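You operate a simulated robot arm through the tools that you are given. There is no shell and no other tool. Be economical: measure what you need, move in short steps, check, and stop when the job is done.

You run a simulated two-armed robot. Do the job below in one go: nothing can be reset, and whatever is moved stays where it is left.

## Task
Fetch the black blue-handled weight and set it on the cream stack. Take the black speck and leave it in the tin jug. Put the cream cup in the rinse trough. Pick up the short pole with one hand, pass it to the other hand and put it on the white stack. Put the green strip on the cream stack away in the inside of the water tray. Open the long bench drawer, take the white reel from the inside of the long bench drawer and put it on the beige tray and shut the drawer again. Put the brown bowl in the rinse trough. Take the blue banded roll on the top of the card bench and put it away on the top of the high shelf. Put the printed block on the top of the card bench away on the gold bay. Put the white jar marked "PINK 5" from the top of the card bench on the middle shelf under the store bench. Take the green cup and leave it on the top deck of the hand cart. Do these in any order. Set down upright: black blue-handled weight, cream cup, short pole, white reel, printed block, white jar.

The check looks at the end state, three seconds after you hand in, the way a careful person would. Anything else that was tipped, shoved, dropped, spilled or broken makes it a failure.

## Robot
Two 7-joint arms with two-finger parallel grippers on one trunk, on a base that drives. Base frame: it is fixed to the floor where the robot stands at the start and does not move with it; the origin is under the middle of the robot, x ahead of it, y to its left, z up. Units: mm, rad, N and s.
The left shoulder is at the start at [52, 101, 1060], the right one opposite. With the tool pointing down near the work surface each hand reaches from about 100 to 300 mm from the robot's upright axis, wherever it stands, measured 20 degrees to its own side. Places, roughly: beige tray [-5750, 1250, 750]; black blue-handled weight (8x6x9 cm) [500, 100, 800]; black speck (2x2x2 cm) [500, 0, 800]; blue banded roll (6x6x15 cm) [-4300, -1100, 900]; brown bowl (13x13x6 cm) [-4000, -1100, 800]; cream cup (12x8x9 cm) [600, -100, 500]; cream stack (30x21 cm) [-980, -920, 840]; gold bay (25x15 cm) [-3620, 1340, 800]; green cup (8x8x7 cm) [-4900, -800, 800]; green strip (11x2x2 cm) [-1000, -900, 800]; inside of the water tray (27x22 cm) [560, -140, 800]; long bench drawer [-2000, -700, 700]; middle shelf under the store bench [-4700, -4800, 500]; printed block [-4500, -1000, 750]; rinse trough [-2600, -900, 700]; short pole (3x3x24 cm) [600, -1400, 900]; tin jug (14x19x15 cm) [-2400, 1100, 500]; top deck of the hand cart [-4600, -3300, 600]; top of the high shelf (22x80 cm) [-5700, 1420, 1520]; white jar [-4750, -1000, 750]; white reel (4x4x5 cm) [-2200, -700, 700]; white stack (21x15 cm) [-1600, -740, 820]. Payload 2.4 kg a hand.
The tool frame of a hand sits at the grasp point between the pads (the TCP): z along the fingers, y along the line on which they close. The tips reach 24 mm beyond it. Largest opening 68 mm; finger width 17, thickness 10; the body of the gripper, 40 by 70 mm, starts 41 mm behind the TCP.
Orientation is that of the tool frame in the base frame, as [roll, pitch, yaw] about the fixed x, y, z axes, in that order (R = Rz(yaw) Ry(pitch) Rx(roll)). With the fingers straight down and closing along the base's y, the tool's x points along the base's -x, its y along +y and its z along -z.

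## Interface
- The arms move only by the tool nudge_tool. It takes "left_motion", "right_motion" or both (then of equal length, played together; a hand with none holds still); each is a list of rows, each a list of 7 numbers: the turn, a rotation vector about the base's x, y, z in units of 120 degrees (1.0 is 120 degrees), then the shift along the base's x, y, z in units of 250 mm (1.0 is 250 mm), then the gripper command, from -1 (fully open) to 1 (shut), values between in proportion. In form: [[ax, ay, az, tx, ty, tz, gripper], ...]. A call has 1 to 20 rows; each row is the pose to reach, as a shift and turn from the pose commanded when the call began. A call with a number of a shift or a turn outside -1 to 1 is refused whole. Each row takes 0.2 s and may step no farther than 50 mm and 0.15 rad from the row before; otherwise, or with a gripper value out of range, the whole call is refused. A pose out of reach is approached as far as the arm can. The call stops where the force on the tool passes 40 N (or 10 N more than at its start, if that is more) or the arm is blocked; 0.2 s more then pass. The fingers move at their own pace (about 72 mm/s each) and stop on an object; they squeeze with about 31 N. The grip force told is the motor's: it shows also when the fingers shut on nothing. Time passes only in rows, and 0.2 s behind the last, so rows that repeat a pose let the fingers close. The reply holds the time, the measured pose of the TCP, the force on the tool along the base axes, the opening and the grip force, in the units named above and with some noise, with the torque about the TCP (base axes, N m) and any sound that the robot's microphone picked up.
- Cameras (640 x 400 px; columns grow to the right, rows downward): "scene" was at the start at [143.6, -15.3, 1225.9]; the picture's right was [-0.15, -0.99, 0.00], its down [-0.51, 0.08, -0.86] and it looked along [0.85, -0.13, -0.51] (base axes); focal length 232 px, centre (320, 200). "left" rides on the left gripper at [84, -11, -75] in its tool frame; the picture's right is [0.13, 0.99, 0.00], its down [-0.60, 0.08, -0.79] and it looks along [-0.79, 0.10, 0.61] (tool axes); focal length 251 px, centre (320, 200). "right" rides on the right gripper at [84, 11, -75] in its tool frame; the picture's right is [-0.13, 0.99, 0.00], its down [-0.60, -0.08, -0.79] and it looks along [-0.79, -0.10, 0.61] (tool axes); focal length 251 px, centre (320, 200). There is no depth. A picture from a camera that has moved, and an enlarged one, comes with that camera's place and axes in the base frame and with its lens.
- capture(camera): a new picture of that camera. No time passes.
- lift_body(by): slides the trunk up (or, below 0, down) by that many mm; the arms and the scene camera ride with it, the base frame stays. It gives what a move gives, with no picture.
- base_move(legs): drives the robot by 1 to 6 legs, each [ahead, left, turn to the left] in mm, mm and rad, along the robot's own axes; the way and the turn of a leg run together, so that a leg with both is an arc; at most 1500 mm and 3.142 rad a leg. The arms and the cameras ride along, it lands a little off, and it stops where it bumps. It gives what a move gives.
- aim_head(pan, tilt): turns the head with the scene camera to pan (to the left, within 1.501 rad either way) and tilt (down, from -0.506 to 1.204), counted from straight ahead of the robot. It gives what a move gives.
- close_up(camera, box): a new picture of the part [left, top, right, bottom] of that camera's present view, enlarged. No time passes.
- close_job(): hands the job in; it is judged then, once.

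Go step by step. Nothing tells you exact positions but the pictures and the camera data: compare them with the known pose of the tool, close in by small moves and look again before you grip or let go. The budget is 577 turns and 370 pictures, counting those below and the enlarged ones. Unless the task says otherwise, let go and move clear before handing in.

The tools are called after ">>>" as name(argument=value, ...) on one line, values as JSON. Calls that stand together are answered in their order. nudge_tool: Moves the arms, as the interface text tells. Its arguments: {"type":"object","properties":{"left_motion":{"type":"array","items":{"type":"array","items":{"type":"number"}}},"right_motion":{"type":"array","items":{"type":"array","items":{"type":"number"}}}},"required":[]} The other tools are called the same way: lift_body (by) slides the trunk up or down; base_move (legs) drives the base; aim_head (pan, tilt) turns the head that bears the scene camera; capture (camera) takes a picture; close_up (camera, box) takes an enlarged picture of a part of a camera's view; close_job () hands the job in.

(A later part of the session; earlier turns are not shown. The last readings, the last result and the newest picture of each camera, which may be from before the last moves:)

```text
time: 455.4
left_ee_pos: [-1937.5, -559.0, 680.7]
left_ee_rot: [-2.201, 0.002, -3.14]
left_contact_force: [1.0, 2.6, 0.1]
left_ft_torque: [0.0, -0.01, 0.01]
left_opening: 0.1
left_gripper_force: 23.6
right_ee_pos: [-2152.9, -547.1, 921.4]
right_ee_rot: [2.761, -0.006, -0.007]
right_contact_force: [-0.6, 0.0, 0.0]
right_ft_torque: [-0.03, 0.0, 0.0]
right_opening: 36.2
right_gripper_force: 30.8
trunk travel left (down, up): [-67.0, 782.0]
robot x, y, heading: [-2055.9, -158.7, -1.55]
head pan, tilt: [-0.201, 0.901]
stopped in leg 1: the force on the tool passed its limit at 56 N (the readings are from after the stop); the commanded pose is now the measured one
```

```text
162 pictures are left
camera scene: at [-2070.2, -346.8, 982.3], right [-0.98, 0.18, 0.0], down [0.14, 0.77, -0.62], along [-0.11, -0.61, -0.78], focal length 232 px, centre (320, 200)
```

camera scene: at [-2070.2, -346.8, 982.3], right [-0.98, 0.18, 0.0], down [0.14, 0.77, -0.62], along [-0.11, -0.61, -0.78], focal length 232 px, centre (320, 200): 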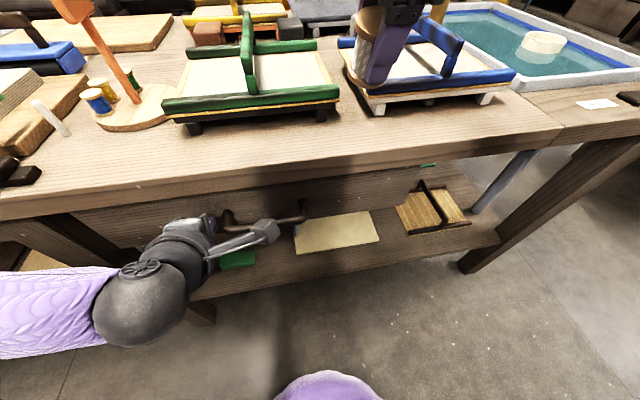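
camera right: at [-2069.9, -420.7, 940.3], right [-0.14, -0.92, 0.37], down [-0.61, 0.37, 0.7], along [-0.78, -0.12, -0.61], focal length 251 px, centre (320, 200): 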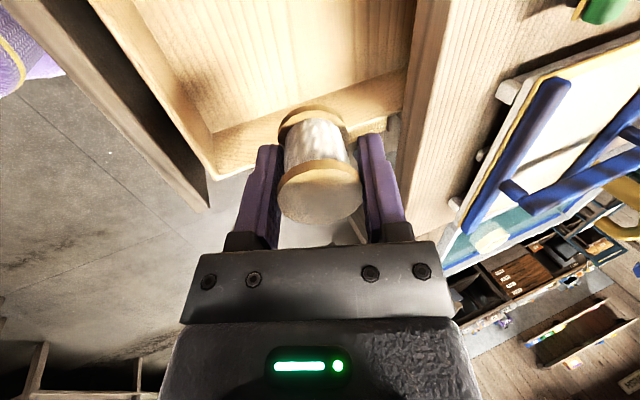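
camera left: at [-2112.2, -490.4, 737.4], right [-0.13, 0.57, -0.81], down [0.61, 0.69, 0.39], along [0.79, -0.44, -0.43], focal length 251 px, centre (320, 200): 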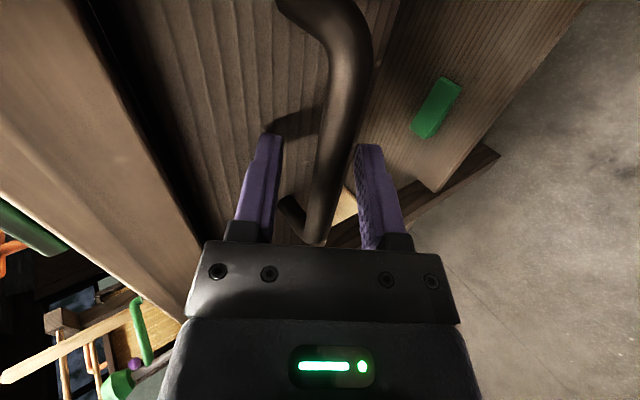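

>>> base_move(legs=[[-155, 0, 0]])

>>> aim_head(pan=0.1, tilt=0.7)

>>> close_up(camera="scene", box=[150, 150, 430, 290])

```text
time: 456.8
left_ee_pos: [-1939.6, -405.8, 680.6]
left_ee_rot: [-2.2, 0.003, -3.139]
left_contact_force: [0.0, 0.5, 0.8]
left_ft_torque: [0.01, 0.02, 0.0]
left_opening: 0.0
left_gripper_force: 23.8
right_ee_pos: [-2154.8, -394.5, 921.6]
right_ee_rot: [2.763, -0.006, -0.007]
right_contact_force: [0.1, -0.8, -0.2]
right_ft_torque: [-0.01, 0.04, -0.01]
right_opening: 36.2
right_gripper_force: 31.2
trunk travel left (down, up): [-67.0, 782.0]
robot x, y, heading: [-2064.3, -6.4, -1.554]
head pan, tilt: [-0.201, 0.901]
```

```text
time: 457.6
left_ee_pos: [-1941.7, -405.1, 680.9]
left_ee_rot: [-2.2, 0.002, -3.141]
left_contact_force: [-1.0, 0.3, 0.6]
left_ft_torque: [0.01, -0.01, 0.0]
left_opening: 0.1
left_gripper_force: 23.2
right_ee_pos: [-2154.9, -393.8, 921.2]
right_ee_rot: [2.762, -0.007, -0.004]
right_contact_force: [0.7, 0.2, 0.4]
right_ft_torque: [0.0, -0.01, 0.02]
right_opening: 36.4
right_gripper_force: 30.8
trunk travel left (down, up): [-67.0, 782.0]
robot x, y, heading: [-2062.3, -4.0, -1.555]
head pan, tilt: [0.099, 0.7]
```

```text
2.29 times, centred on (290, 220) of scene
camera zoom: at [-2049.1, -203.5, 998.4], right [-0.99, -0.12, 0.0], down [-0.07, 0.64, -0.76], along [0.09, -0.76, -0.64], focal length 530 px, centre (389, 154)
```

zoom: 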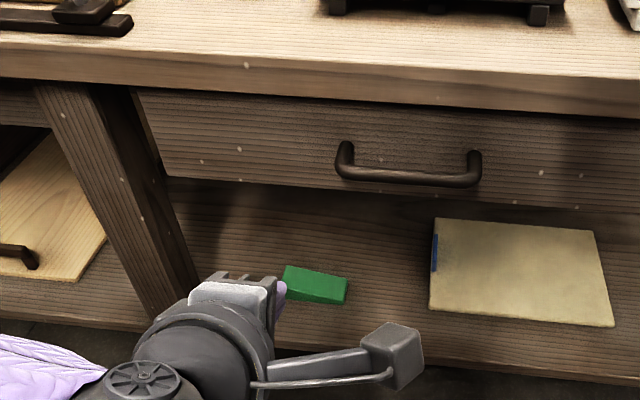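

The drawer is shut as before. With the reel in the right hand, I fold both hands upright and drive to the card bench to take the blue banded roll with the left.

>>> base_move(legs=[[-120, 0, 0]])

>>> lift_body(by=205)

>>> nudge_tool(left_motion=[[0.064, 0, 0, 0, 0, 0.03, -1], [0.128, 0, 0, 0, 0, 0.06, -1], [0.192, 0, 0, 0, 0, 0.09, -1], [0.256, 0, 0, 0, 0, 0.12, -1], [0.32, 0, 0, 0, 0, 0.15, -1], [0.385, 0, 0, 0, 0, 0.18, -1], [0.449, 0, 0, 0, 0, 0.21, -1]], right_motion=[[0.026, 0, 0, 0, 0, 0, 1], [0.052, 0, 0, 0, 0, 0, 1], [0.078, 0, 0, 0, 0, 0, 1], [0.104, 0, 0, 0, 0, 0, 1], [0.13, 0, 0, 0, 0, 0, 1], [0.156, 0, 0, 0, 0, 0, 1], [0.181, 0, 0, 0, 0, 0, 1]])

>>> nudge_tool(left_motion=[[0, 0, -0.068, 0, 0, 0.02, -1], [0, 0, -0.136, 0, 0, 0.04, -1], [0, 0, -0.204, 0, 0, 0.06, -1], [0, 0, -0.272, 0, 0, 0.08, -1], [0, 0, -0.34, 0, 0, 0.1, -1], [0, 0, -0.409, 0, 0, 0.12, -1], [0, 0, -0.477, 0, 0, 0.14, -1], [0, 0, -0.545, 0, 0, 0.16, -1], [0, 0, -0.613, 0, 0, 0.18, -1], [0, 0, -0.682, 0, 0, 0.2, -1], [0, 0, -0.75, 0, 0, 0.2, -1]])

>>> capture(camera="right")

```text
time: 458.9
left_ee_pos: [-1943.0, -285.4, 680.8]
left_ee_rot: [-2.203, 0.002, -3.138]
left_contact_force: [0.5, -0.7, -0.1]
left_ft_torque: [0.0, 0.01, 0.02]
left_opening: 0.0
left_gripper_force: 23.6
right_ee_pos: [-2157.5, -275.0, 920.4]
right_ee_rot: [2.763, -0.009, -0.006]
right_contact_force: [-0.9, 0.4, -0.2]
right_ft_torque: [0.01, -0.01, -0.02]
right_opening: 36.5
right_gripper_force: 31.5
trunk travel left (down, up): [-67.0, 782.0]
robot x, y, heading: [-2062.2, 119.0, -1.558]
head pan, tilt: [0.099, 0.7]
```

```text
time: 461.1
left_ee_pos: [-1944.0, -286.2, 885.9]
left_ee_rot: [-2.202, 0.002, -3.14]
left_contact_force: [0.0, -0.6, -0.6]
left_ft_torque: [-0.01, 0.01, 0.01]
left_opening: 0.0
left_gripper_force: 23.9
right_ee_pos: [-2157.4, -273.8, 1125.2]
right_ee_rot: [2.764, -0.006, -0.007]
right_contact_force: [-0.2, 1.2, 0.3]
right_ft_torque: [-0.01, -0.02, 0.04]
right_opening: 36.3
right_gripper_force: 31.1
trunk travel left (down, up): [-272.0, 577.0]
robot x, y, heading: [-2061.6, 115.0, -1.557]
head pan, tilt: [0.099, 0.7]
```

```text
time: 462.7
left_ee_pos: [-1943.1, -287.3, 938.0]
left_ee_rot: [-3.142, 0.003, 3.141]
left_contact_force: [-0.2, 0.3, 0.7]
left_ft_torque: [0.04, 0.04, 0.01]
left_opening: 67.9
left_gripper_force: 0.0
right_ee_pos: [-2184.2, -252.2, 1111.5]
right_ee_rot: [-3.14, -0.004, -0.008]
right_contact_force: [-0.2, -0.3, -0.7]
right_ft_torque: [0.03, 0.05, 0.0]
right_opening: 36.1
right_gripper_force: 31.7
right hand out of reach, approached as far as the arm can: row 1, 2, 3, 4, 5, 6, 7
trunk travel left (down, up): [-272.0, 577.0]
robot x, y, heading: [-2063.4, 117.6, -1.553]
head pan, tilt: [0.099, 0.7]
```

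```text
time: 465.1
left_ee_pos: [-1943.1, -285.1, 989.5]
left_ee_rot: [-3.139, 0.002, 1.566]
left_contact_force: [-0.2, 0.1, -0.8]
left_ft_torque: [0.02, 0.0, -0.02]
left_opening: 68.0
left_gripper_force: 0.1
right_ee_pos: [-2185.4, -251.9, 1110.8]
right_ee_rot: [3.141, -0.003, -0.008]
right_contact_force: [-0.3, 0.2, -1.3]
right_ft_torque: [0.0, 0.02, 0.0]
right_opening: 36.4
right_gripper_force: 30.8
trunk travel left (down, up): [-272.0, 577.0]
robot x, y, heading: [-2065.4, 115.4, -1.556]
head pan, tilt: [0.099, 0.7]
```

```text
160 pictures are left
camera right: at [-2099.7, -264.6, 1185.7], right [-0.14, -0.99, 0.0], down [-0.61, 0.08, 0.79], along [-0.78, 0.11, -0.61], focal length 251 px, centre (320, 200)
```

right: 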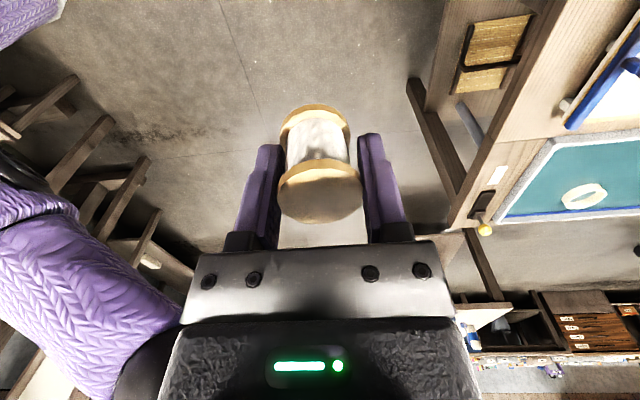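

Both hands are upright and the reel sits straight. I drive round to the card bench's −y side.

>>> base_move(legs=[[0, -1240, -0.015], [900, 0, 0], [840, 0, 0], [0, -850, 0], [0, 0, 3.141]])

>>> aim_head(pan=0.1, tilt=0.65)

>>> capture(camera="scene")

```text
time: 491.1
left_ee_pos: [-4263.9, -1230.7, 988.2]
left_ee_rot: [-3.14, 0.0, -1.612]
left_contact_force: [-0.9, 0.7, -0.3]
left_ft_torque: [0.03, 0.02, 0.02]
left_opening: 67.9
left_gripper_force: 0.1
right_ee_pos: [-4023.2, -1272.8, 1112.2]
right_ee_rot: [3.141, -0.004, 3.093]
right_contact_force: [0.2, 0.5, -0.3]
right_ft_torque: [0.0, -0.01, 0.02]
right_opening: 36.6
right_gripper_force: 31.0
trunk travel left (down, up): [-272.0, 577.0]
robot x, y, heading: [-4161.8, -1634.7, 1.546]
head pan, tilt: [0.099, 0.7]
```

```text
time: 491.8
left_ee_pos: [-4263.5, -1230.4, 987.4]
left_ee_rot: [-3.14, 0.002, -1.611]
left_contact_force: [-1.1, 0.8, 1.0]
left_ft_torque: [0.01, -0.02, -0.02]
left_opening: 67.9
left_gripper_force: 0.0
right_ee_pos: [-4023.8, -1273.1, 1110.5]
right_ee_rot: [-3.14, -0.004, 3.093]
right_contact_force: [0.8, 0.0, 0.2]
right_ft_torque: [0.0, 0.0, 0.01]
right_opening: 36.4
right_gripper_force: 31.3
trunk travel left (down, up): [-272.0, 577.0]
robot x, y, heading: [-4158.5, -1633.7, 1.544]
head pan, tilt: [0.099, 0.649]
```

```text
159 pictures are left
camera scene: at [-4164.0, -1496.3, 1213.1], right [1.0, 0.08, 0.0], down [0.05, -0.6, -0.8], along [-0.06, 0.79, -0.61], focal length 232 px, centre (320, 200)
```

scene: 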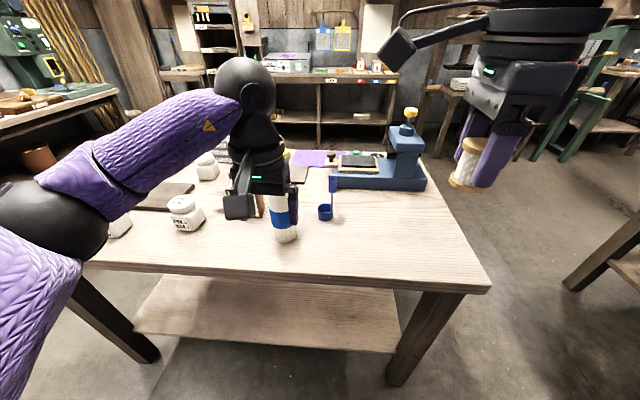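

The roll stands at about (−4276, −1114). I raise the left hand a little and move in over it.

>>> nudge_tool(left_motion=[[0, 0, 0, 0, 0, 0.12, -1], [0, 0, 0, 0, 0, 0.2, -1]])

>>> base_move(legs=[[140, 0, 0.027]])

>>> capture(camera="left")

>>> capture(camera="scene")

```text
time: 492.4
left_ee_pos: [-4263.8, -1231.3, 1037.8]
left_ee_rot: [-3.141, 0.002, -1.609]
left_contact_force: [0.5, 0.3, 0.0]
left_ft_torque: [-0.03, -0.01, -0.03]
left_opening: 68.0
left_gripper_force: 0.0
right_ee_pos: [-4023.0, -1272.9, 1111.1]
right_ee_rot: [3.141, -0.004, 3.092]
right_contact_force: [0.1, 1.1, 0.2]
right_ft_torque: [0.01, -0.01, 0.0]
right_opening: 36.2
right_gripper_force: 31.0
trunk travel left (down, up): [-272.0, 577.0]
robot x, y, heading: [-4161.3, -1638.4, 1.546]
head pan, tilt: [0.099, 0.649]
```

```text
time: 493.7
left_ee_pos: [-4273.0, -1097.7, 1039.1]
left_ee_rot: [-3.139, 0.001, -1.582]
left_contact_force: [0.3, -0.2, 0.3]
left_ft_torque: [-0.01, 0.01, 0.03]
left_opening: 68.2
left_gripper_force: 0.1
right_ee_pos: [-4032.4, -1132.4, 1110.7]
right_ee_rot: [3.142, -0.003, 3.121]
right_contact_force: [0.2, -0.3, -1.9]
right_ft_torque: [-0.02, -0.01, 0.02]
right_opening: 36.4
right_gripper_force: 31.2
trunk travel left (down, up): [-272.0, 577.0]
robot x, y, heading: [-4156.1, -1501.1, 1.573]
head pan, tilt: [0.099, 0.649]
```

```text
158 pictures are left
camera left: at [-4264.3, -1182.4, 1112.7], right [-0.99, -0.12, 0.0], down [-0.07, 0.6, 0.79], along [-0.09, 0.79, -0.61], focal length 251 px, centre (320, 200)
```

left: 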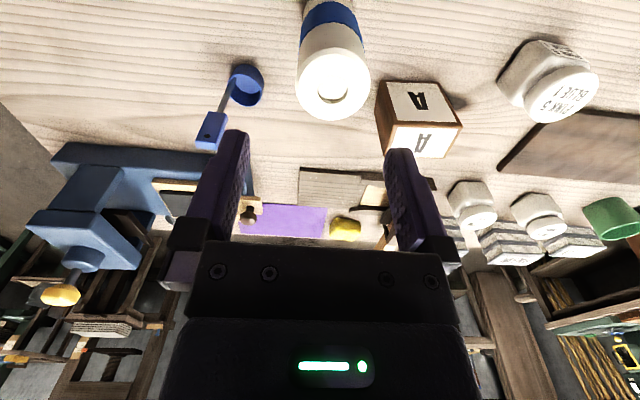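

```text
157 pictures are left
camera scene: at [-4166.7, -1360.1, 1213.1], right [0.99, 0.1, 0.0], down [0.06, -0.6, -0.8], along [-0.08, 0.79, -0.61], focal length 232 px, centre (320, 200)
```

scene: 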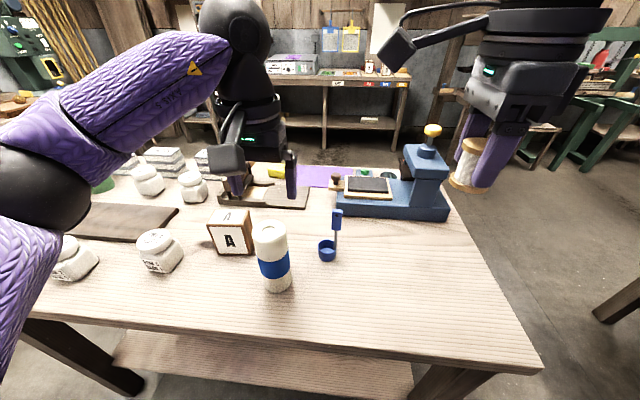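

The roll's axis is near (−4280, −1092); it just fits the fingers (60 in 68 mm). I lower to just above it and centre precisely.

>>> nudge_tool(left_motion=[[0, 0, 0, -0.028, 0.024, -0.1, -1], [0, 0, 0, -0.028, 0.024, -0.2, -1], [0, 0, 0, -0.028, 0.024, -0.23, -1]])

>>> capture(camera="left")

>>> close_up(camera="scene", box=[200, 140, 340, 310])

```text
time: 494.5
left_ee_pos: [-4279.8, -1092.6, 981.4]
left_ee_rot: [-3.141, 0.005, -1.585]
left_contact_force: [-0.6, -0.1, 0.6]
left_ft_torque: [-0.02, 0.03, 0.04]
left_opening: 68.0
left_gripper_force: 0.0
right_ee_pos: [-4033.7, -1132.8, 1111.2]
right_ee_rot: [3.141, -0.005, 3.121]
right_contact_force: [0.2, -0.1, -0.7]
right_ft_torque: [0.02, 0.01, -0.01]
right_opening: 36.2
right_gripper_force: 31.4
trunk travel left (down, up): [-272.0, 577.0]
robot x, y, heading: [-4158.6, -1499.6, 1.573]
head pan, tilt: [0.099, 0.649]
```

```text
156 pictures are left
camera left: at [-4270.8, -1176.9, 1055.9], right [-0.99, -0.12, 0.0], down [-0.07, 0.6, 0.79], along [-0.09, 0.79, -0.61], focal length 251 px, centre (320, 200)
```

left: 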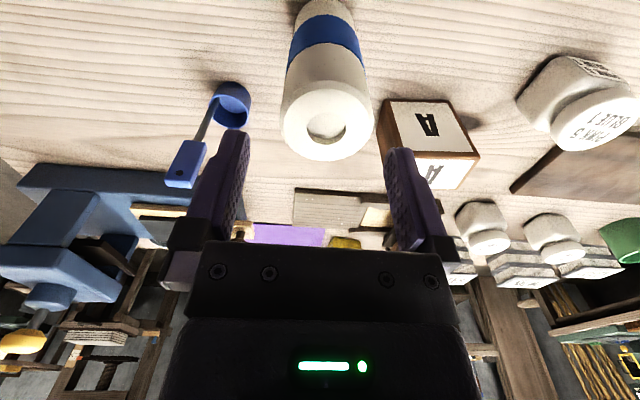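

```text
2.35 times, centred on (270, 225) of scene
camera zoom: at [-4166.7, -1360.5, 1213.2], right [0.99, 0.1, 0.0], down [0.06, -0.6, -0.8], along [-0.08, 0.79, -0.6], focal length 546 px, centre (438, 141)
```

zoom: 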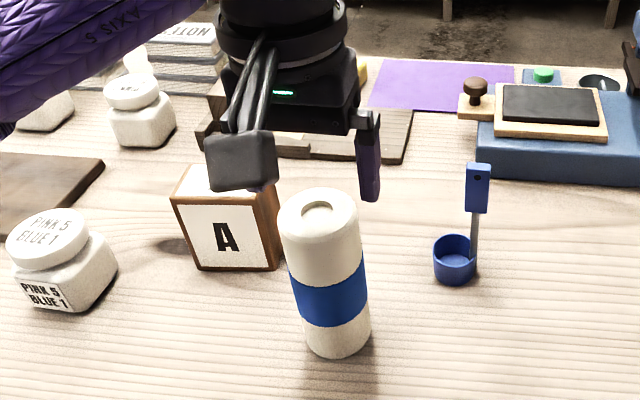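

>>> nudge_tool(left_motion=[[0, 0, 0, -0.018, 0.028, 0, -1], [0, 0, 0, -0.018, 0.028, -0.08, -1], [0, 0, 0, -0.018, 0.028, -0.1, -1]])

>>> capture(camera="left")

>>> close_up(camera="scene", box=[200, 140, 340, 310])

```text
time: 495.3
left_ee_pos: [-4285.5, -1085.2, 956.2]
left_ee_rot: [-3.139, 0.003, -1.582]
left_contact_force: [-0.3, 0.4, -0.6]
left_ft_torque: [0.02, -0.02, -0.02]
left_opening: 67.9
left_gripper_force: 0.0
right_ee_pos: [-4032.1, -1132.4, 1112.5]
right_ee_rot: [3.141, -0.003, 3.121]
right_contact_force: [-0.4, 0.0, -0.3]
right_ft_torque: [-0.01, -0.01, 0.01]
right_opening: 36.4
right_gripper_force: 31.2
trunk travel left (down, up): [-272.0, 577.0]
robot x, y, heading: [-4157.6, -1499.0, 1.576]
head pan, tilt: [0.099, 0.649]
```

```text
154 pictures are left
camera left: at [-4274.9, -1169.5, 1030.5], right [-0.99, -0.12, 0.0], down [-0.07, 0.6, 0.79], along [-0.09, 0.79, -0.61], focal length 251 px, centre (320, 200)
```

left: 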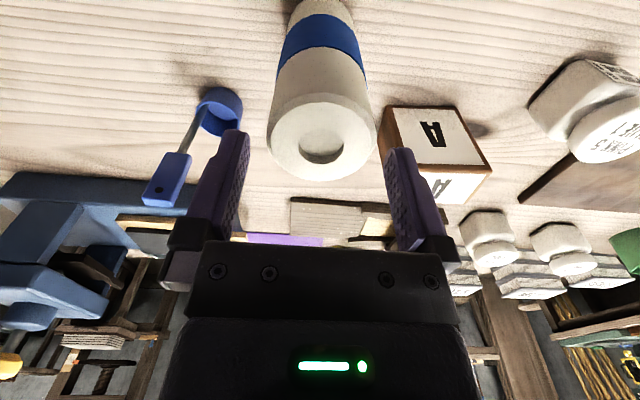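

```text
2.35 times, centred on (270, 225) of scene
camera zoom: at [-4166.7, -1360.5, 1213.1], right [0.99, 0.1, 0.0], down [0.06, -0.6, -0.8], along [-0.08, 0.79, -0.6], focal length 546 px, centre (438, 141)
```

zoom: 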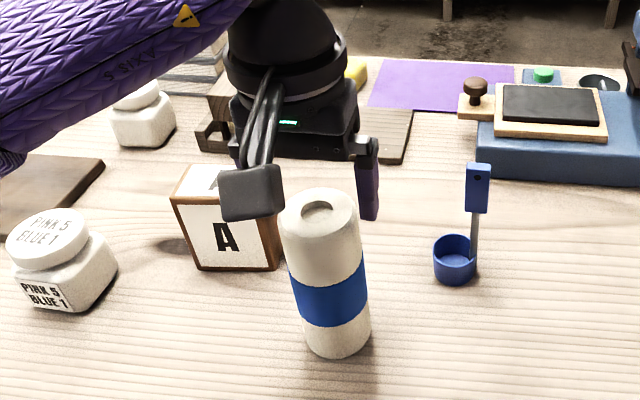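

Centred. I go down around the roll and close.

>>> nudge_tool(left_motion=[[0, 0, 0, 0, 0.01, -0.08, -1], [0, 0, 0, 0, 0.01, -0.16, -1], [0, 0, 0, 0, 0.01, -0.22, -1], [0, 0, 0, 0, 0.01, -0.22, 1], [0, 0, 0, 0, 0.01, -0.22, 1], [0, 0, 0, 0, 0.01, -0.22, 1]])

>>> capture(camera="left")

```text
time: 496.7
left_ee_pos: [-4283.5, -1082.2, 900.1]
left_ee_rot: [-3.141, 0.002, -1.585]
left_contact_force: [-1.8, 1.0, 2.6]
left_ft_torque: [0.0, 0.3, 0.0]
left_opening: 56.8
left_gripper_force: 30.5
right_ee_pos: [-4032.7, -1133.2, 1111.3]
right_ee_rot: [-3.141, -0.004, 3.122]
right_contact_force: [-0.2, 0.4, -0.4]
right_ft_torque: [0.0, 0.05, -0.01]
right_opening: 36.1
right_gripper_force: 31.2
trunk travel left (down, up): [-272.0, 577.0]
robot x, y, heading: [-4157.7, -1503.4, 1.577]
head pan, tilt: [0.099, 0.649]
```

```text
152 pictures are left
camera left: at [-4275.2, -1166.4, 974.7], right [-0.99, -0.12, 0.0], down [-0.07, 0.6, 0.79], along [-0.09, 0.79, -0.61], focal length 251 px, centre (320, 200)
```

left: 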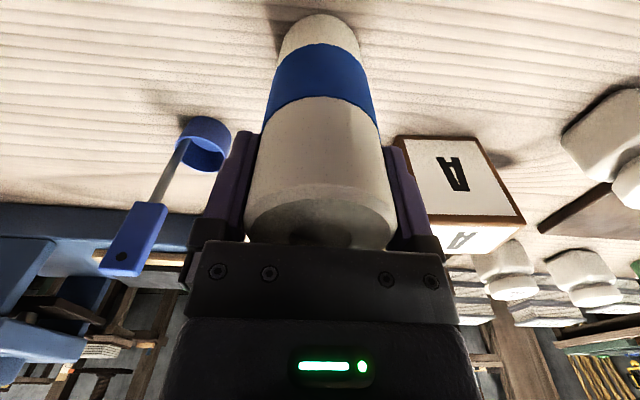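

The roll is gripped. I lift it and drive back through the gap toward the far wall with the beige tray and the high shelf.

>>> nudge_tool(left_motion=[[0, 0, 0, 0, 0, 0.15, 1], [0, 0, 0, 0, 0, 0.32, 1], [0, 0, 0, 0, 0, 0.48, 1], [0, 0, 0, 0, 0, 0.6, 1]])

>>> base_move(legs=[[-200, 0, 0], [0, -860, 0], [1400, 0, 0], [350, 0, 0], [0, 0, 1.571]])

>>> aim_head(pan=-0.4, tilt=0.35)

>>> capture(camera="scene")

```text
time: 497.7
left_ee_pos: [-4285.0, -1084.3, 1051.6]
left_ee_rot: [-3.139, 0.002, -1.583]
left_contact_force: [0.0, -0.3, -0.3]
left_ft_torque: [0.01, -0.03, -0.01]
left_opening: 57.0
left_gripper_force: 31.5
right_ee_pos: [-4032.4, -1133.6, 1110.8]
right_ee_rot: [3.14, -0.004, 3.12]
right_contact_force: [0.4, 0.8, -0.4]
right_ft_torque: [-0.01, 0.02, -0.03]
right_opening: 36.3
right_gripper_force: 31.2
trunk travel left (down, up): [-272.0, 577.0]
robot x, y, heading: [-4154.2, -1499.8, 1.575]
head pan, tilt: [0.099, 0.649]
```

```text
time: 515.7
left_ee_pos: [-3746.8, -89.4, 1050.5]
left_ee_rot: [-3.14, 0.002, 0.033]
left_contact_force: [0.5, 0.6, -0.8]
left_ft_torque: [0.02, 0.0, 0.03]
left_opening: 57.2
left_gripper_force: 30.5
right_ee_pos: [-3708.5, 165.0, 1111.8]
right_ee_rot: [-3.141, -0.003, -1.547]
right_contact_force: [0.4, -0.6, -0.5]
right_ft_torque: [0.03, 0.0, 0.02]
right_opening: 36.4
right_gripper_force: 30.7
trunk travel left (down, up): [-272.0, 577.0]
robot x, y, heading: [-3336.9, 53.3, -3.098]
head pan, tilt: [0.099, 0.649]
```

```text
time: 516.6
left_ee_pos: [-3748.2, -89.2, 1050.5]
left_ee_rot: [-3.141, 0.002, 0.031]
left_contact_force: [-0.4, 0.5, -1.5]
left_ft_torque: [0.04, 0.02, 0.01]
left_opening: 57.3
left_gripper_force: 31.4
right_ee_pos: [-3708.1, 163.3, 1111.6]
right_ee_rot: [3.141, -0.004, -1.549]
right_contact_force: [-0.1, 0.4, -1.4]
right_ft_torque: [0.01, -0.05, 0.02]
right_opening: 36.4
right_gripper_force: 31.0
trunk travel left (down, up): [-272.0, 577.0]
robot x, y, heading: [-3335.6, 55.3, -3.093]
head pan, tilt: [-0.4, 0.351]
```

```text
151 pictures are left
camera scene: at [-3478.0, 83.3, 1240.1], right [0.34, 0.94, 0.0], down [0.32, -0.12, -0.94], along [-0.88, 0.32, -0.34], focal length 232 px, centre (320, 200)
```

scene: 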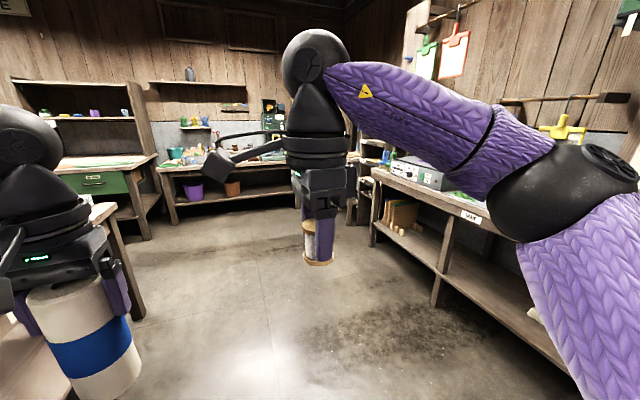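

>>> base_move(legs=[[1250, 0, -0.045]])

>>> capture(camera="scene")

```text
time: 523.0
left_ee_pos: [-5002.6, -111.8, 1050.9]
left_ee_rot: [-3.139, 0.001, -0.005]
left_contact_force: [0.1, -0.4, -0.5]
left_ft_torque: [0.04, -0.02, 0.0]
left_opening: 56.9
left_gripper_force: 31.2
right_ee_pos: [-4953.4, 141.6, 1110.7]
right_ee_rot: [3.14, -0.003, -1.587]
right_contact_force: [-0.1, 0.0, -0.6]
right_ft_torque: [0.0, 0.01, -0.03]
right_opening: 36.5
right_gripper_force: 31.3
trunk travel left (down, up): [-272.0, 577.0]
robot x, y, heading: [-4586.9, 19.7, -3.13]
head pan, tilt: [-0.4, 0.351]
```

```text
150 pictures are left
camera scene: at [-4726.3, 51.9, 1240.2], right [0.38, 0.93, 0.0], down [0.32, -0.13, -0.94], along [-0.87, 0.36, -0.34], focal length 232 px, centre (320, 200)
```

scene: 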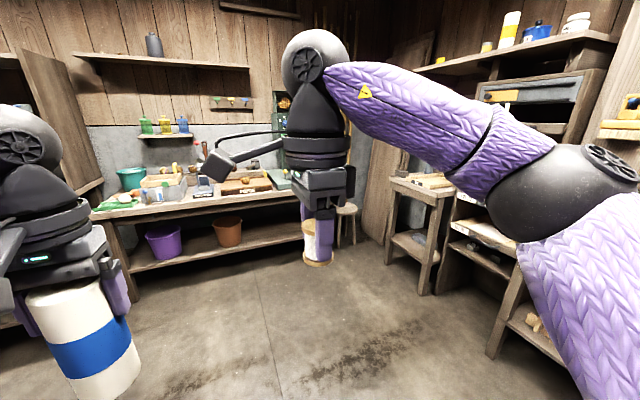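

>>> base_move(legs=[[450, 0, 0], [0, 0, -1.585]])

>>> aim_head(pan=0.4, tilt=0.2)

>>> capture(camera="scene")

```text
time: 529.5
left_ee_pos: [-5150.7, 431.7, 1051.3]
left_ee_rot: [-3.139, 0.001, -1.592]
left_contact_force: [0.1, 0.1, -1.4]
left_ft_torque: [0.05, 0.01, -0.03]
left_opening: 57.4
left_gripper_force: 30.7
right_ee_pos: [-4899.4, 378.5, 1110.7]
right_ee_rot: [3.141, -0.004, 3.109]
right_contact_force: [0.0, -0.1, -0.1]
right_ft_torque: [0.01, 0.01, 0.02]
right_opening: 36.7
right_gripper_force: 31.2
trunk travel left (down, up): [-272.0, 577.0]
robot x, y, heading: [-5028.4, 11.1, 1.565]
head pan, tilt: [-0.4, 0.351]
```

```text
time: 530.6
left_ee_pos: [-5150.8, 432.1, 1049.7]
left_ee_rot: [-3.14, 0.002, -1.594]
left_contact_force: [-0.1, 0.3, -0.3]
left_ft_torque: [0.0, 0.0, -0.03]
left_opening: 57.2
left_gripper_force: 31.0
right_ee_pos: [-4899.5, 379.4, 1111.1]
right_ee_rot: [-3.14, -0.004, 3.109]
right_contact_force: [0.0, -0.5, -0.6]
right_ft_torque: [0.01, 0.02, -0.01]
right_opening: 36.4
right_gripper_force: 30.9
trunk travel left (down, up): [-272.0, 577.0]
robot x, y, heading: [-5028.3, 14.5, 1.564]
head pan, tilt: [0.4, 0.201]
```

```text
149 pictures are left
camera scene: at [-5063.3, 152.2, 1254.2], right [0.92, 0.38, 0.0], down [0.08, -0.18, -0.98], along [-0.37, 0.91, -0.2], focal length 232 px, centre (320, 200)
```

scene: 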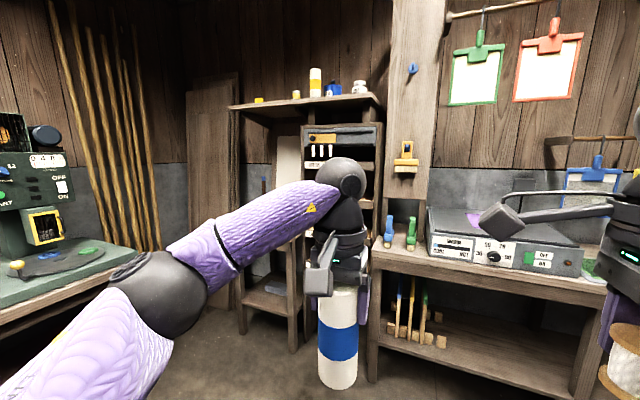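

The high shelf is the top of the rack at the right corner; there's a free stretch around x≈−5800. I move in front of it.

>>> base_move(legs=[[250, 600, 0]])

>>> aim_head(pan=-0.1, tilt=0.35)

>>> capture(camera="scene")

```text
time: 534.3
left_ee_pos: [-5752.6, 691.6, 1051.3]
left_ee_rot: [-3.14, 0.002, -1.593]
left_contact_force: [0.8, -0.7, -0.7]
left_ft_torque: [0.01, -0.01, -0.01]
left_opening: 57.2
left_gripper_force: 31.0
right_ee_pos: [-5500.6, 637.2, 1110.9]
right_ee_rot: [-3.141, -0.004, 3.107]
right_contact_force: [0.3, 0.0, -0.6]
right_ft_torque: [0.0, -0.02, -0.02]
right_opening: 36.1
right_gripper_force: 31.1
trunk travel left (down, up): [-272.0, 577.0]
robot x, y, heading: [-5627.5, 269.9, 1.56]
head pan, tilt: [0.4, 0.201]
```

```text
time: 535.2
left_ee_pos: [-5752.8, 691.8, 1050.3]
left_ee_rot: [-3.14, 0.001, -1.593]
left_contact_force: [-0.2, -0.4, -1.5]
left_ft_torque: [0.01, -0.04, 0.02]
left_opening: 57.1
left_gripper_force: 31.3
right_ee_pos: [-5500.8, 636.6, 1111.3]
right_ee_rot: [-3.141, -0.002, 3.109]
right_contact_force: [-1.1, 0.1, -0.4]
right_ft_torque: [0.03, 0.01, 0.01]
right_opening: 36.3
right_gripper_force: 31.6
trunk travel left (down, up): [-272.0, 577.0]
robot x, y, heading: [-5626.7, 273.5, 1.561]
head pan, tilt: [-0.099, 0.351]
```

```text
148 pictures are left
camera scene: at [-5619.8, 418.0, 1240.2], right [0.99, -0.11, 0.0], down [-0.04, -0.34, -0.94], along [0.1, 0.93, -0.34], focal length 232 px, centre (320, 200)
```

scene: 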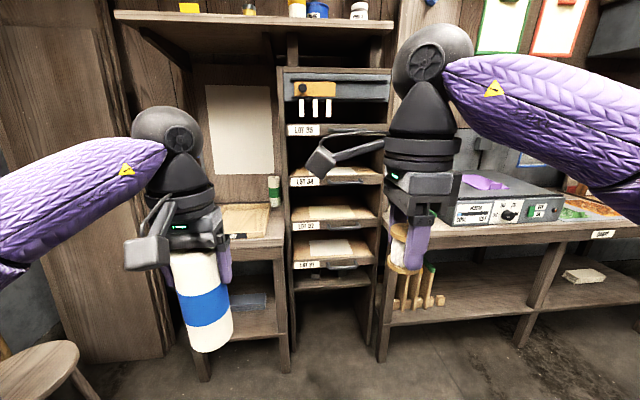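

>>> close_up(camera="scene", box=[190, 160, 410, 300])

```text
2.86 times, centred on (300, 230) of scene
camera zoom: at [-5619.8, 418.0, 1240.2], right [0.99, -0.11, 0.0], down [-0.04, -0.34, -0.94], along [0.1, 0.93, -0.34], focal length 663 px, centre (377, 114)
```

zoom: 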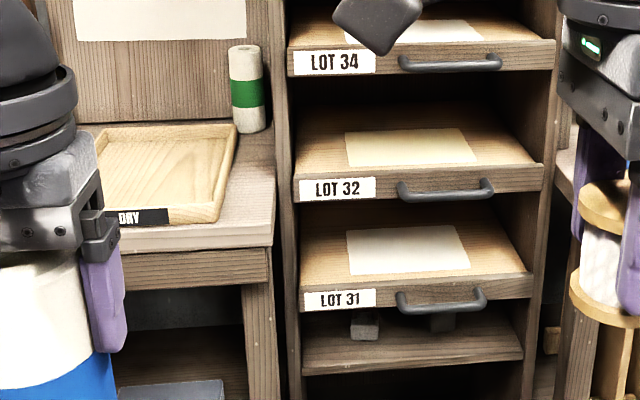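

The beige tray marked "DRY" is on the small table left of the rack. I move 250 mm closer to get its position by parallax.

>>> base_move(legs=[[250, 0, 0]])

>>> aim_head(pan=0.05, tilt=0.5)

>>> capture(camera="scene")

```text
time: 537.0
left_ee_pos: [-5754.8, 944.6, 1052.0]
left_ee_rot: [-3.14, 0.001, -1.588]
left_contact_force: [-0.2, 0.1, 0.0]
left_ft_torque: [-0.01, -0.04, 0.01]
left_opening: 57.3
left_gripper_force: 30.6
right_ee_pos: [-5502.8, 891.4, 1110.3]
right_ee_rot: [3.141, -0.003, 3.115]
right_contact_force: [0.4, -0.8, -0.7]
right_ft_torque: [0.02, -0.02, 0.02]
right_opening: 36.1
right_gripper_force: 31.5
trunk travel left (down, up): [-272.0, 577.0]
robot x, y, heading: [-5630.4, 522.5, 1.57]
head pan, tilt: [-0.099, 0.351]
```

```text
time: 537.8
left_ee_pos: [-5754.1, 942.3, 1051.5]
left_ee_rot: [-3.14, 0.002, -1.588]
left_contact_force: [0.4, -0.7, -0.8]
left_ft_torque: [0.04, -0.01, -0.03]
left_opening: 57.2
left_gripper_force: 30.9
right_ee_pos: [-5502.4, 893.5, 1110.9]
right_ee_rot: [3.141, -0.002, 3.117]
right_contact_force: [0.5, 0.5, -0.9]
right_ft_torque: [-0.03, 0.02, 0.0]
right_opening: 36.5
right_gripper_force: 30.4
trunk travel left (down, up): [-272.0, 577.0]
robot x, y, heading: [-5629.5, 522.7, 1.57]
head pan, tilt: [0.051, 0.499]
```

```text
146 pictures are left
camera scene: at [-5633.5, 669.1, 1226.5], right [1.0, 0.05, 0.0], down [0.02, -0.48, -0.88], along [-0.04, 0.88, -0.48], focal length 232 px, centre (320, 200)
```

scene: 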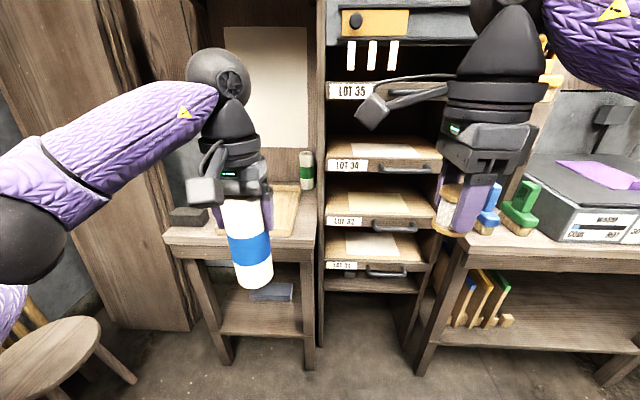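

The tray's front edge is at about y 1200, z 812. First the roll: I raise the trunk high and look at the shelf top.

>>> base_move(legs=[[0, 50, 0]])

>>> lift_body(by=540)

>>> aim_head(pan=0.1, tilt=0.45)

>>> capture(camera="scene")

```text
time: 538.7
left_ee_pos: [-5804.2, 943.6, 1051.5]
left_ee_rot: [-3.139, 0.003, -1.589]
left_contact_force: [0.7, 1.0, -1.0]
left_ft_torque: [0.0, -0.04, 0.02]
left_opening: 57.0
left_gripper_force: 31.2
right_ee_pos: [-5552.5, 891.0, 1111.3]
right_ee_rot: [3.142, -0.003, 3.114]
right_contact_force: [-0.4, -0.4, -0.2]
right_ft_torque: [0.0, 0.05, -0.01]
right_opening: 36.3
right_gripper_force: 30.8
trunk travel left (down, up): [-272.0, 577.0]
robot x, y, heading: [-5681.5, 525.7, 1.57]
head pan, tilt: [0.051, 0.499]
```

```text
refused: 540 is not a number from -400 to 400
```

```text
time: 539.3
left_ee_pos: [-5805.4, 943.6, 1050.4]
left_ee_rot: [-3.14, 0.0, -1.589]
left_contact_force: [0.5, -0.5, -0.8]
left_ft_torque: [0.01, -0.01, 0.02]
left_opening: 56.9
left_gripper_force: 31.1
right_ee_pos: [-5551.7, 892.2, 1111.3]
right_ee_rot: [3.141, -0.004, 3.115]
right_contact_force: [-0.7, 0.0, 0.1]
right_ft_torque: [-0.03, -0.05, 0.04]
right_opening: 36.2
right_gripper_force: 30.8
trunk travel left (down, up): [-272.0, 577.0]
robot x, y, heading: [-5678.4, 524.6, 1.571]
head pan, tilt: [0.099, 0.45]
```

```text
145 pictures are left
camera scene: at [-5688.2, 669.7, 1230.9], right [1.0, 0.1, 0.0], down [0.04, -0.43, -0.9], along [-0.09, 0.9, -0.44], focal length 232 px, centre (320, 200)
```

scene: 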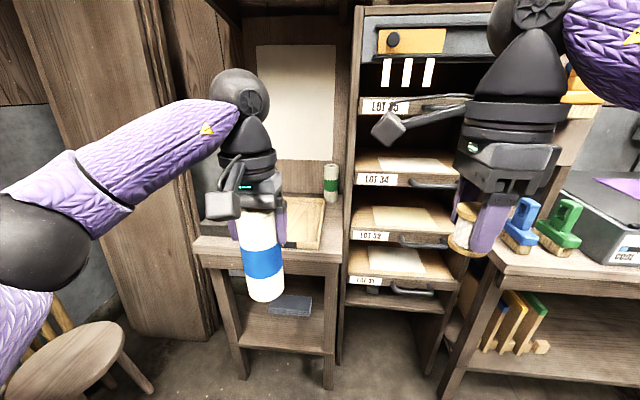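

>>> lift_body(by=390)

>>> lift_body(by=160)

>>> aim_head(pan=0.1, tilt=0.3)

>>> capture(camera="scene")

```text
time: 543.0
left_ee_pos: [-5804.2, 942.9, 1440.5]
left_ee_rot: [3.141, 0.003, -1.588]
left_contact_force: [-0.3, -0.5, -0.9]
left_ft_torque: [0.02, 0.01, 0.03]
left_opening: 57.1
left_gripper_force: 30.9
right_ee_pos: [-5552.4, 853.4, 1541.9]
right_ee_rot: [3.02, -0.012, 3.114]
right_contact_force: [0.4, 0.2, -0.3]
right_ft_torque: [-0.03, 0.03, -0.01]
right_opening: 35.9
right_gripper_force: 31.1
trunk travel left (down, up): [-662.0, 187.0]
robot x, y, heading: [-5680.3, 523.1, 1.57]
head pan, tilt: [0.099, 0.45]
```

```text
time: 544.9
left_ee_pos: [-5804.7, 942.6, 1599.8]
left_ee_rot: [-3.14, 0.002, -1.589]
left_contact_force: [-0.3, 0.6, -2.9]
left_ft_torque: [0.0, 0.02, 0.01]
left_opening: 57.0
left_gripper_force: 30.7
right_ee_pos: [-5552.1, 853.1, 1701.8]
right_ee_rot: [3.017, -0.011, 3.112]
right_contact_force: [-0.2, 0.0, -0.7]
right_ft_torque: [-0.01, -0.02, -0.03]
right_opening: 36.3
right_gripper_force: 30.7
trunk travel left (down, up): [-822.0, 27.0]
robot x, y, heading: [-5683.2, 519.8, 1.572]
head pan, tilt: [0.099, 0.45]
```

```text
time: 545.6
left_ee_pos: [-5804.3, 943.4, 1600.8]
left_ee_rot: [-3.139, 0.002, -1.589]
left_contact_force: [0.5, -0.4, -1.0]
left_ft_torque: [0.0, 0.01, 0.0]
left_opening: 57.0
left_gripper_force: 30.3
right_ee_pos: [-5551.1, 852.6, 1701.0]
right_ee_rot: [3.019, -0.01, 3.113]
right_contact_force: [-0.4, -0.1, -1.5]
right_ft_torque: [-0.02, 0.01, 0.0]
right_opening: 36.3
right_gripper_force: 31.0
trunk travel left (down, up): [-822.0, 27.0]
robot x, y, heading: [-5679.8, 522.8, 1.567]
head pan, tilt: [0.099, 0.3]
```

```text
144 pictures are left
camera scene: at [-5688.3, 626.9, 1797.0], right [1.0, 0.1, 0.0], down [0.03, -0.3, -0.95], along [-0.09, 0.95, -0.3], focal length 232 px, centre (320, 200)
```

scene: 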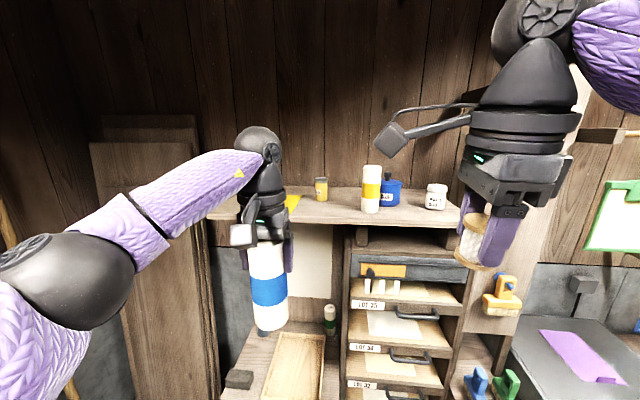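

>>> close_up(camera="scene", box=[190, 150, 470, 260])

```text
2.29 times, centred on (330, 205) of scene
camera zoom: at [-5688.3, 626.9, 1797.0], right [1.0, 0.1, 0.0], down [0.03, -0.3, -0.95], along [-0.09, 0.95, -0.3], focal length 530 px, centre (297, 189)
```

zoom: 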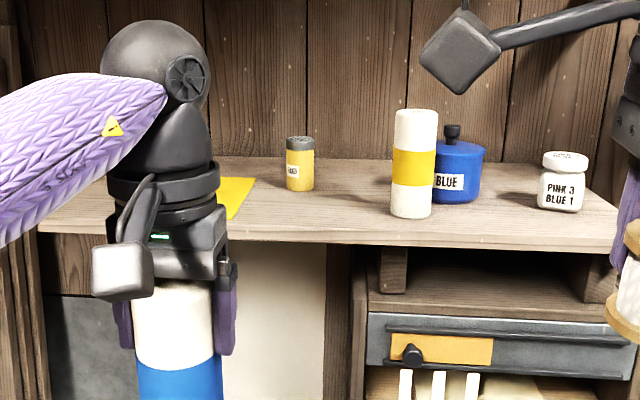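

The deck has a free gap between the small yellow can and the yellow-banded roll, around x −5690. I raise the roll above deck height and line up.

>>> lift_body(by=25)

>>> nudge_tool(left_motion=[[0, 0, 0, 0.07, 0, 0.1, 1], [0, 0, 0, 0.14, 0, 0.2, 1], [0, 0, 0, 0.21, 0, 0.3, 1], [0, 0, 0, 0.25, 0, 0.3, 1]], right_motion=[[0, 0, 0, 0, -0.08, 0, 1], [0, 0, 0, 0, -0.16, 0, 1], [0, 0, 0, 0, -0.24, 0, 1], [0, 0, 0, 0, -0.3, 0, 1]])

>>> base_move(legs=[[200, -48, 0]])

>>> capture(camera="scene")

>>> capture(camera="left")

```text
time: 546.3
left_ee_pos: [-5804.8, 942.9, 1625.0]
left_ee_rot: [-3.139, 0.002, -1.589]
left_contact_force: [0.6, -0.4, -0.5]
left_ft_torque: [-0.02, -0.03, -0.01]
left_opening: 57.1
left_gripper_force: 31.5
right_ee_pos: [-5551.4, 852.6, 1726.2]
right_ee_rot: [3.021, -0.011, 3.114]
right_contact_force: [-0.3, 1.3, 0.7]
right_ft_torque: [-0.02, 0.0, 0.0]
right_opening: 36.3
right_gripper_force: 31.0
trunk travel left (down, up): [-847.0, 2.0]
robot x, y, heading: [-5680.1, 527.5, 1.575]
head pan, tilt: [0.099, 0.3]
```

```text
time: 547.3
left_ee_pos: [-5750.7, 937.0, 1695.4]
left_ee_rot: [-3.14, 0.003, -1.587]
left_contact_force: [-0.9, 0.5, -0.3]
left_ft_torque: [0.0, 0.0, -0.02]
left_opening: 57.0
left_gripper_force: 30.9
left hand out of reach, approached as far as the arm can: row 3, 4
right_ee_pos: [-5551.3, 777.2, 1726.5]
right_ee_rot: [3.018, -0.011, 3.114]
right_contact_force: [0.4, 0.6, -1.0]
right_ft_torque: [0.03, -0.03, 0.02]
right_opening: 36.4
right_gripper_force: 31.1
trunk travel left (down, up): [-847.0, 2.0]
robot x, y, heading: [-5676.7, 528.2, 1.571]
head pan, tilt: [0.099, 0.3]
```

```text
time: 548.9
left_ee_pos: [-5701.8, 1137.4, 1695.7]
left_ee_rot: [-3.139, 0.003, -1.585]
left_contact_force: [-0.2, -0.3, 0.1]
left_ft_torque: [0.06, -0.03, 0.0]
left_opening: 57.0
left_gripper_force: 31.1
right_ee_pos: [-5503.2, 977.3, 1726.0]
right_ee_rot: [3.018, -0.01, 3.116]
right_contact_force: [-0.3, 0.5, -0.7]
right_ft_torque: [0.0, -0.02, 0.03]
right_opening: 36.2
right_gripper_force: 31.1
trunk travel left (down, up): [-847.0, 2.0]
robot x, y, heading: [-5630.6, 722.9, 1.569]
head pan, tilt: [0.099, 0.3]
```

```text
142 pictures are left
camera scene: at [-5639.7, 825.6, 1822.1], right [0.99, 0.1, 0.0], down [0.03, -0.29, -0.96], along [-0.1, 0.95, -0.3], focal length 232 px, centre (320, 200)
```

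scene: 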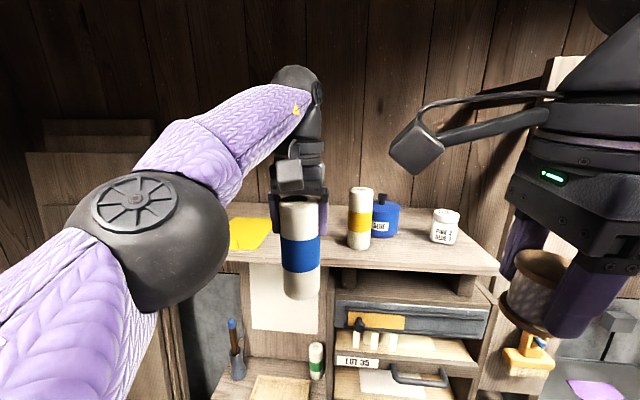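

```text
141 pictures are left
camera left: at [-5692.6, 1052.4, 1769.9], right [-0.99, -0.11, 0.0], down [-0.07, 0.6, 0.79], along [-0.09, 0.79, -0.61], focal length 251 px, centre (320, 200)
```

left: 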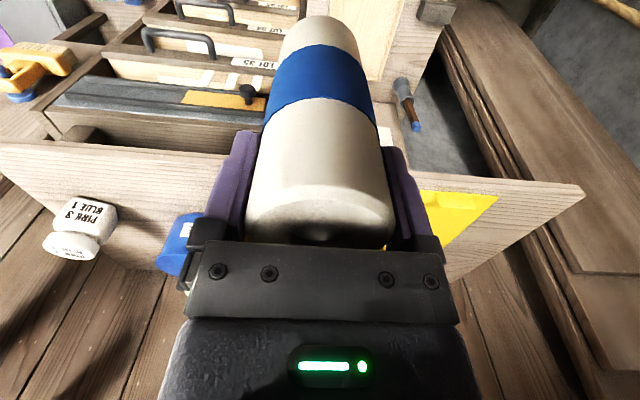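

The deck is at z≈1518 with its front edge at y≈1290; the spot x≈−5703, y≈1370 is free. I drive in over it.

>>> base_move(legs=[[230, 0, 0]])

>>> capture(camera="scene")

>>> capture(camera="left")

```text
time: 550.6
left_ee_pos: [-5701.3, 1365.3, 1695.0]
left_ee_rot: [-3.141, 0.004, -1.584]
left_contact_force: [-0.4, -0.8, -0.7]
left_ft_torque: [0.0, -0.04, -0.01]
left_opening: 57.1
left_gripper_force: 30.8
right_ee_pos: [-5502.4, 1204.8, 1725.8]
right_ee_rot: [3.018, -0.01, 3.115]
right_contact_force: [-1.3, 0.5, 0.0]
right_ft_torque: [-0.02, 0.03, 0.0]
right_opening: 36.4
right_gripper_force: 31.0
trunk travel left (down, up): [-847.0, 2.0]
robot x, y, heading: [-5632.8, 953.6, 1.571]
head pan, tilt: [0.099, 0.3]
```

```text
140 pictures are left
camera scene: at [-5640.0, 1053.9, 1822.1], right [0.99, 0.1, 0.0], down [0.03, -0.29, -0.96], along [-0.1, 0.95, -0.3], focal length 232 px, centre (320, 200)
```

scene: 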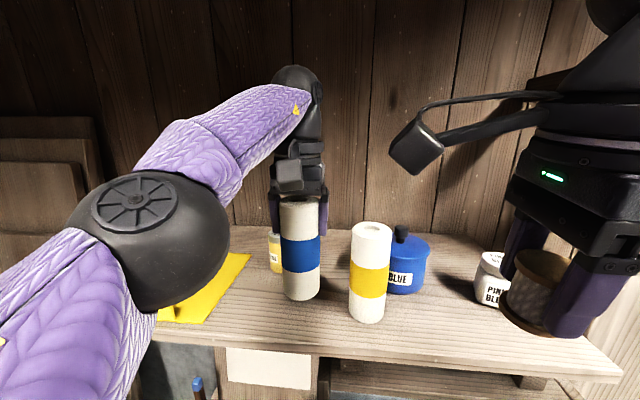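

```text
139 pictures are left
camera left: at [-5693.0, 1280.7, 1770.0], right [-0.99, -0.11, 0.0], down [-0.07, 0.6, 0.79], along [-0.09, 0.79, -0.61], focal length 251 px, centre (320, 200)
```

left: 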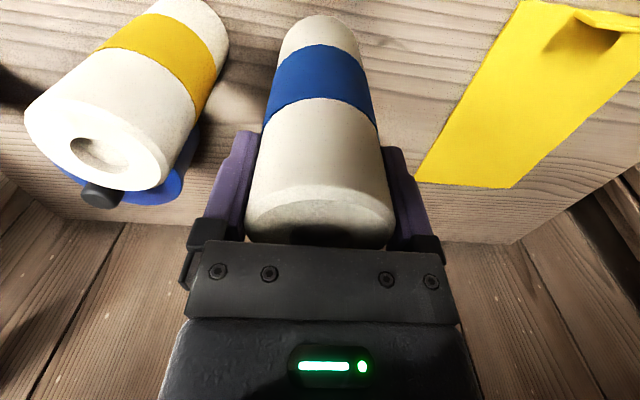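

Clear on both sides. I lower the roll onto the deck.

>>> nudge_tool(left_motion=[[0, 0, 0, -0.01, 0, -0.1, 1], [0, 0, 0, -0.02, 0, -0.2, 1], [0, 0, 0, -0.02, 0, -0.23, 1]])

>>> nudge_tool(left_motion=[[0, 0, 0, 0, 0, -0.012, 1], [0, 0, 0, 0, 0, -0.024, 1]])

>>> capture(camera="scene")

```text
time: 551.4
left_ee_pos: [-5706.3, 1361.7, 1638.7]
left_ee_rot: [-3.141, 0.009, -1.585]
left_contact_force: [-3.6, 1.0, 34.4]
left_ft_torque: [0.01, 0.44, -0.14]
left_opening: 57.1
left_gripper_force: 30.5
right_ee_pos: [-5502.6, 1203.1, 1726.3]
right_ee_rot: [3.016, -0.01, 3.117]
right_contact_force: [-0.4, 0.1, 0.2]
right_ft_torque: [0.02, 0.0, -0.03]
right_opening: 36.5
right_gripper_force: 31.0
trunk travel left (down, up): [-847.0, 2.0]
robot x, y, heading: [-5630.5, 951.7, 1.571]
head pan, tilt: [0.099, 0.3]
```

```text
time: 551.8
left_ee_pos: [-5707.2, 1361.6, 1637.8]
left_ee_rot: [-3.139, 0.011, -1.585]
left_contact_force: [-1.4, -4.7, 15.3]
left_ft_torque: [-0.72, 0.28, -0.04]
left_opening: 57.1
left_gripper_force: 30.9
right_ee_pos: [-5502.6, 1202.2, 1726.0]
right_ee_rot: [3.017, -0.009, 3.116]
right_contact_force: [-1.5, 0.9, -0.6]
right_ft_torque: [0.03, -0.02, -0.01]
right_opening: 36.3
right_gripper_force: 30.9
trunk travel left (down, up): [-847.0, 2.0]
robot x, y, heading: [-5630.3, 948.5, 1.58]
head pan, tilt: [0.099, 0.3]
stopped in row 1 (left hand): the force on the tool passed its limit at 49 N (the readings are from after the stop); the commanded pose is now the measured one
```

```text
138 pictures are left
camera scene: at [-5640.3, 1050.9, 1822.1], right [0.99, 0.1, 0.0], down [0.03, -0.29, -0.96], along [-0.1, 0.95, -0.29], focal length 232 px, centre (320, 200)
```

scene: 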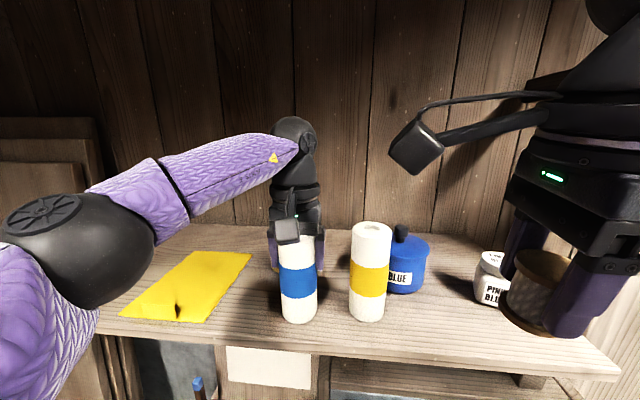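

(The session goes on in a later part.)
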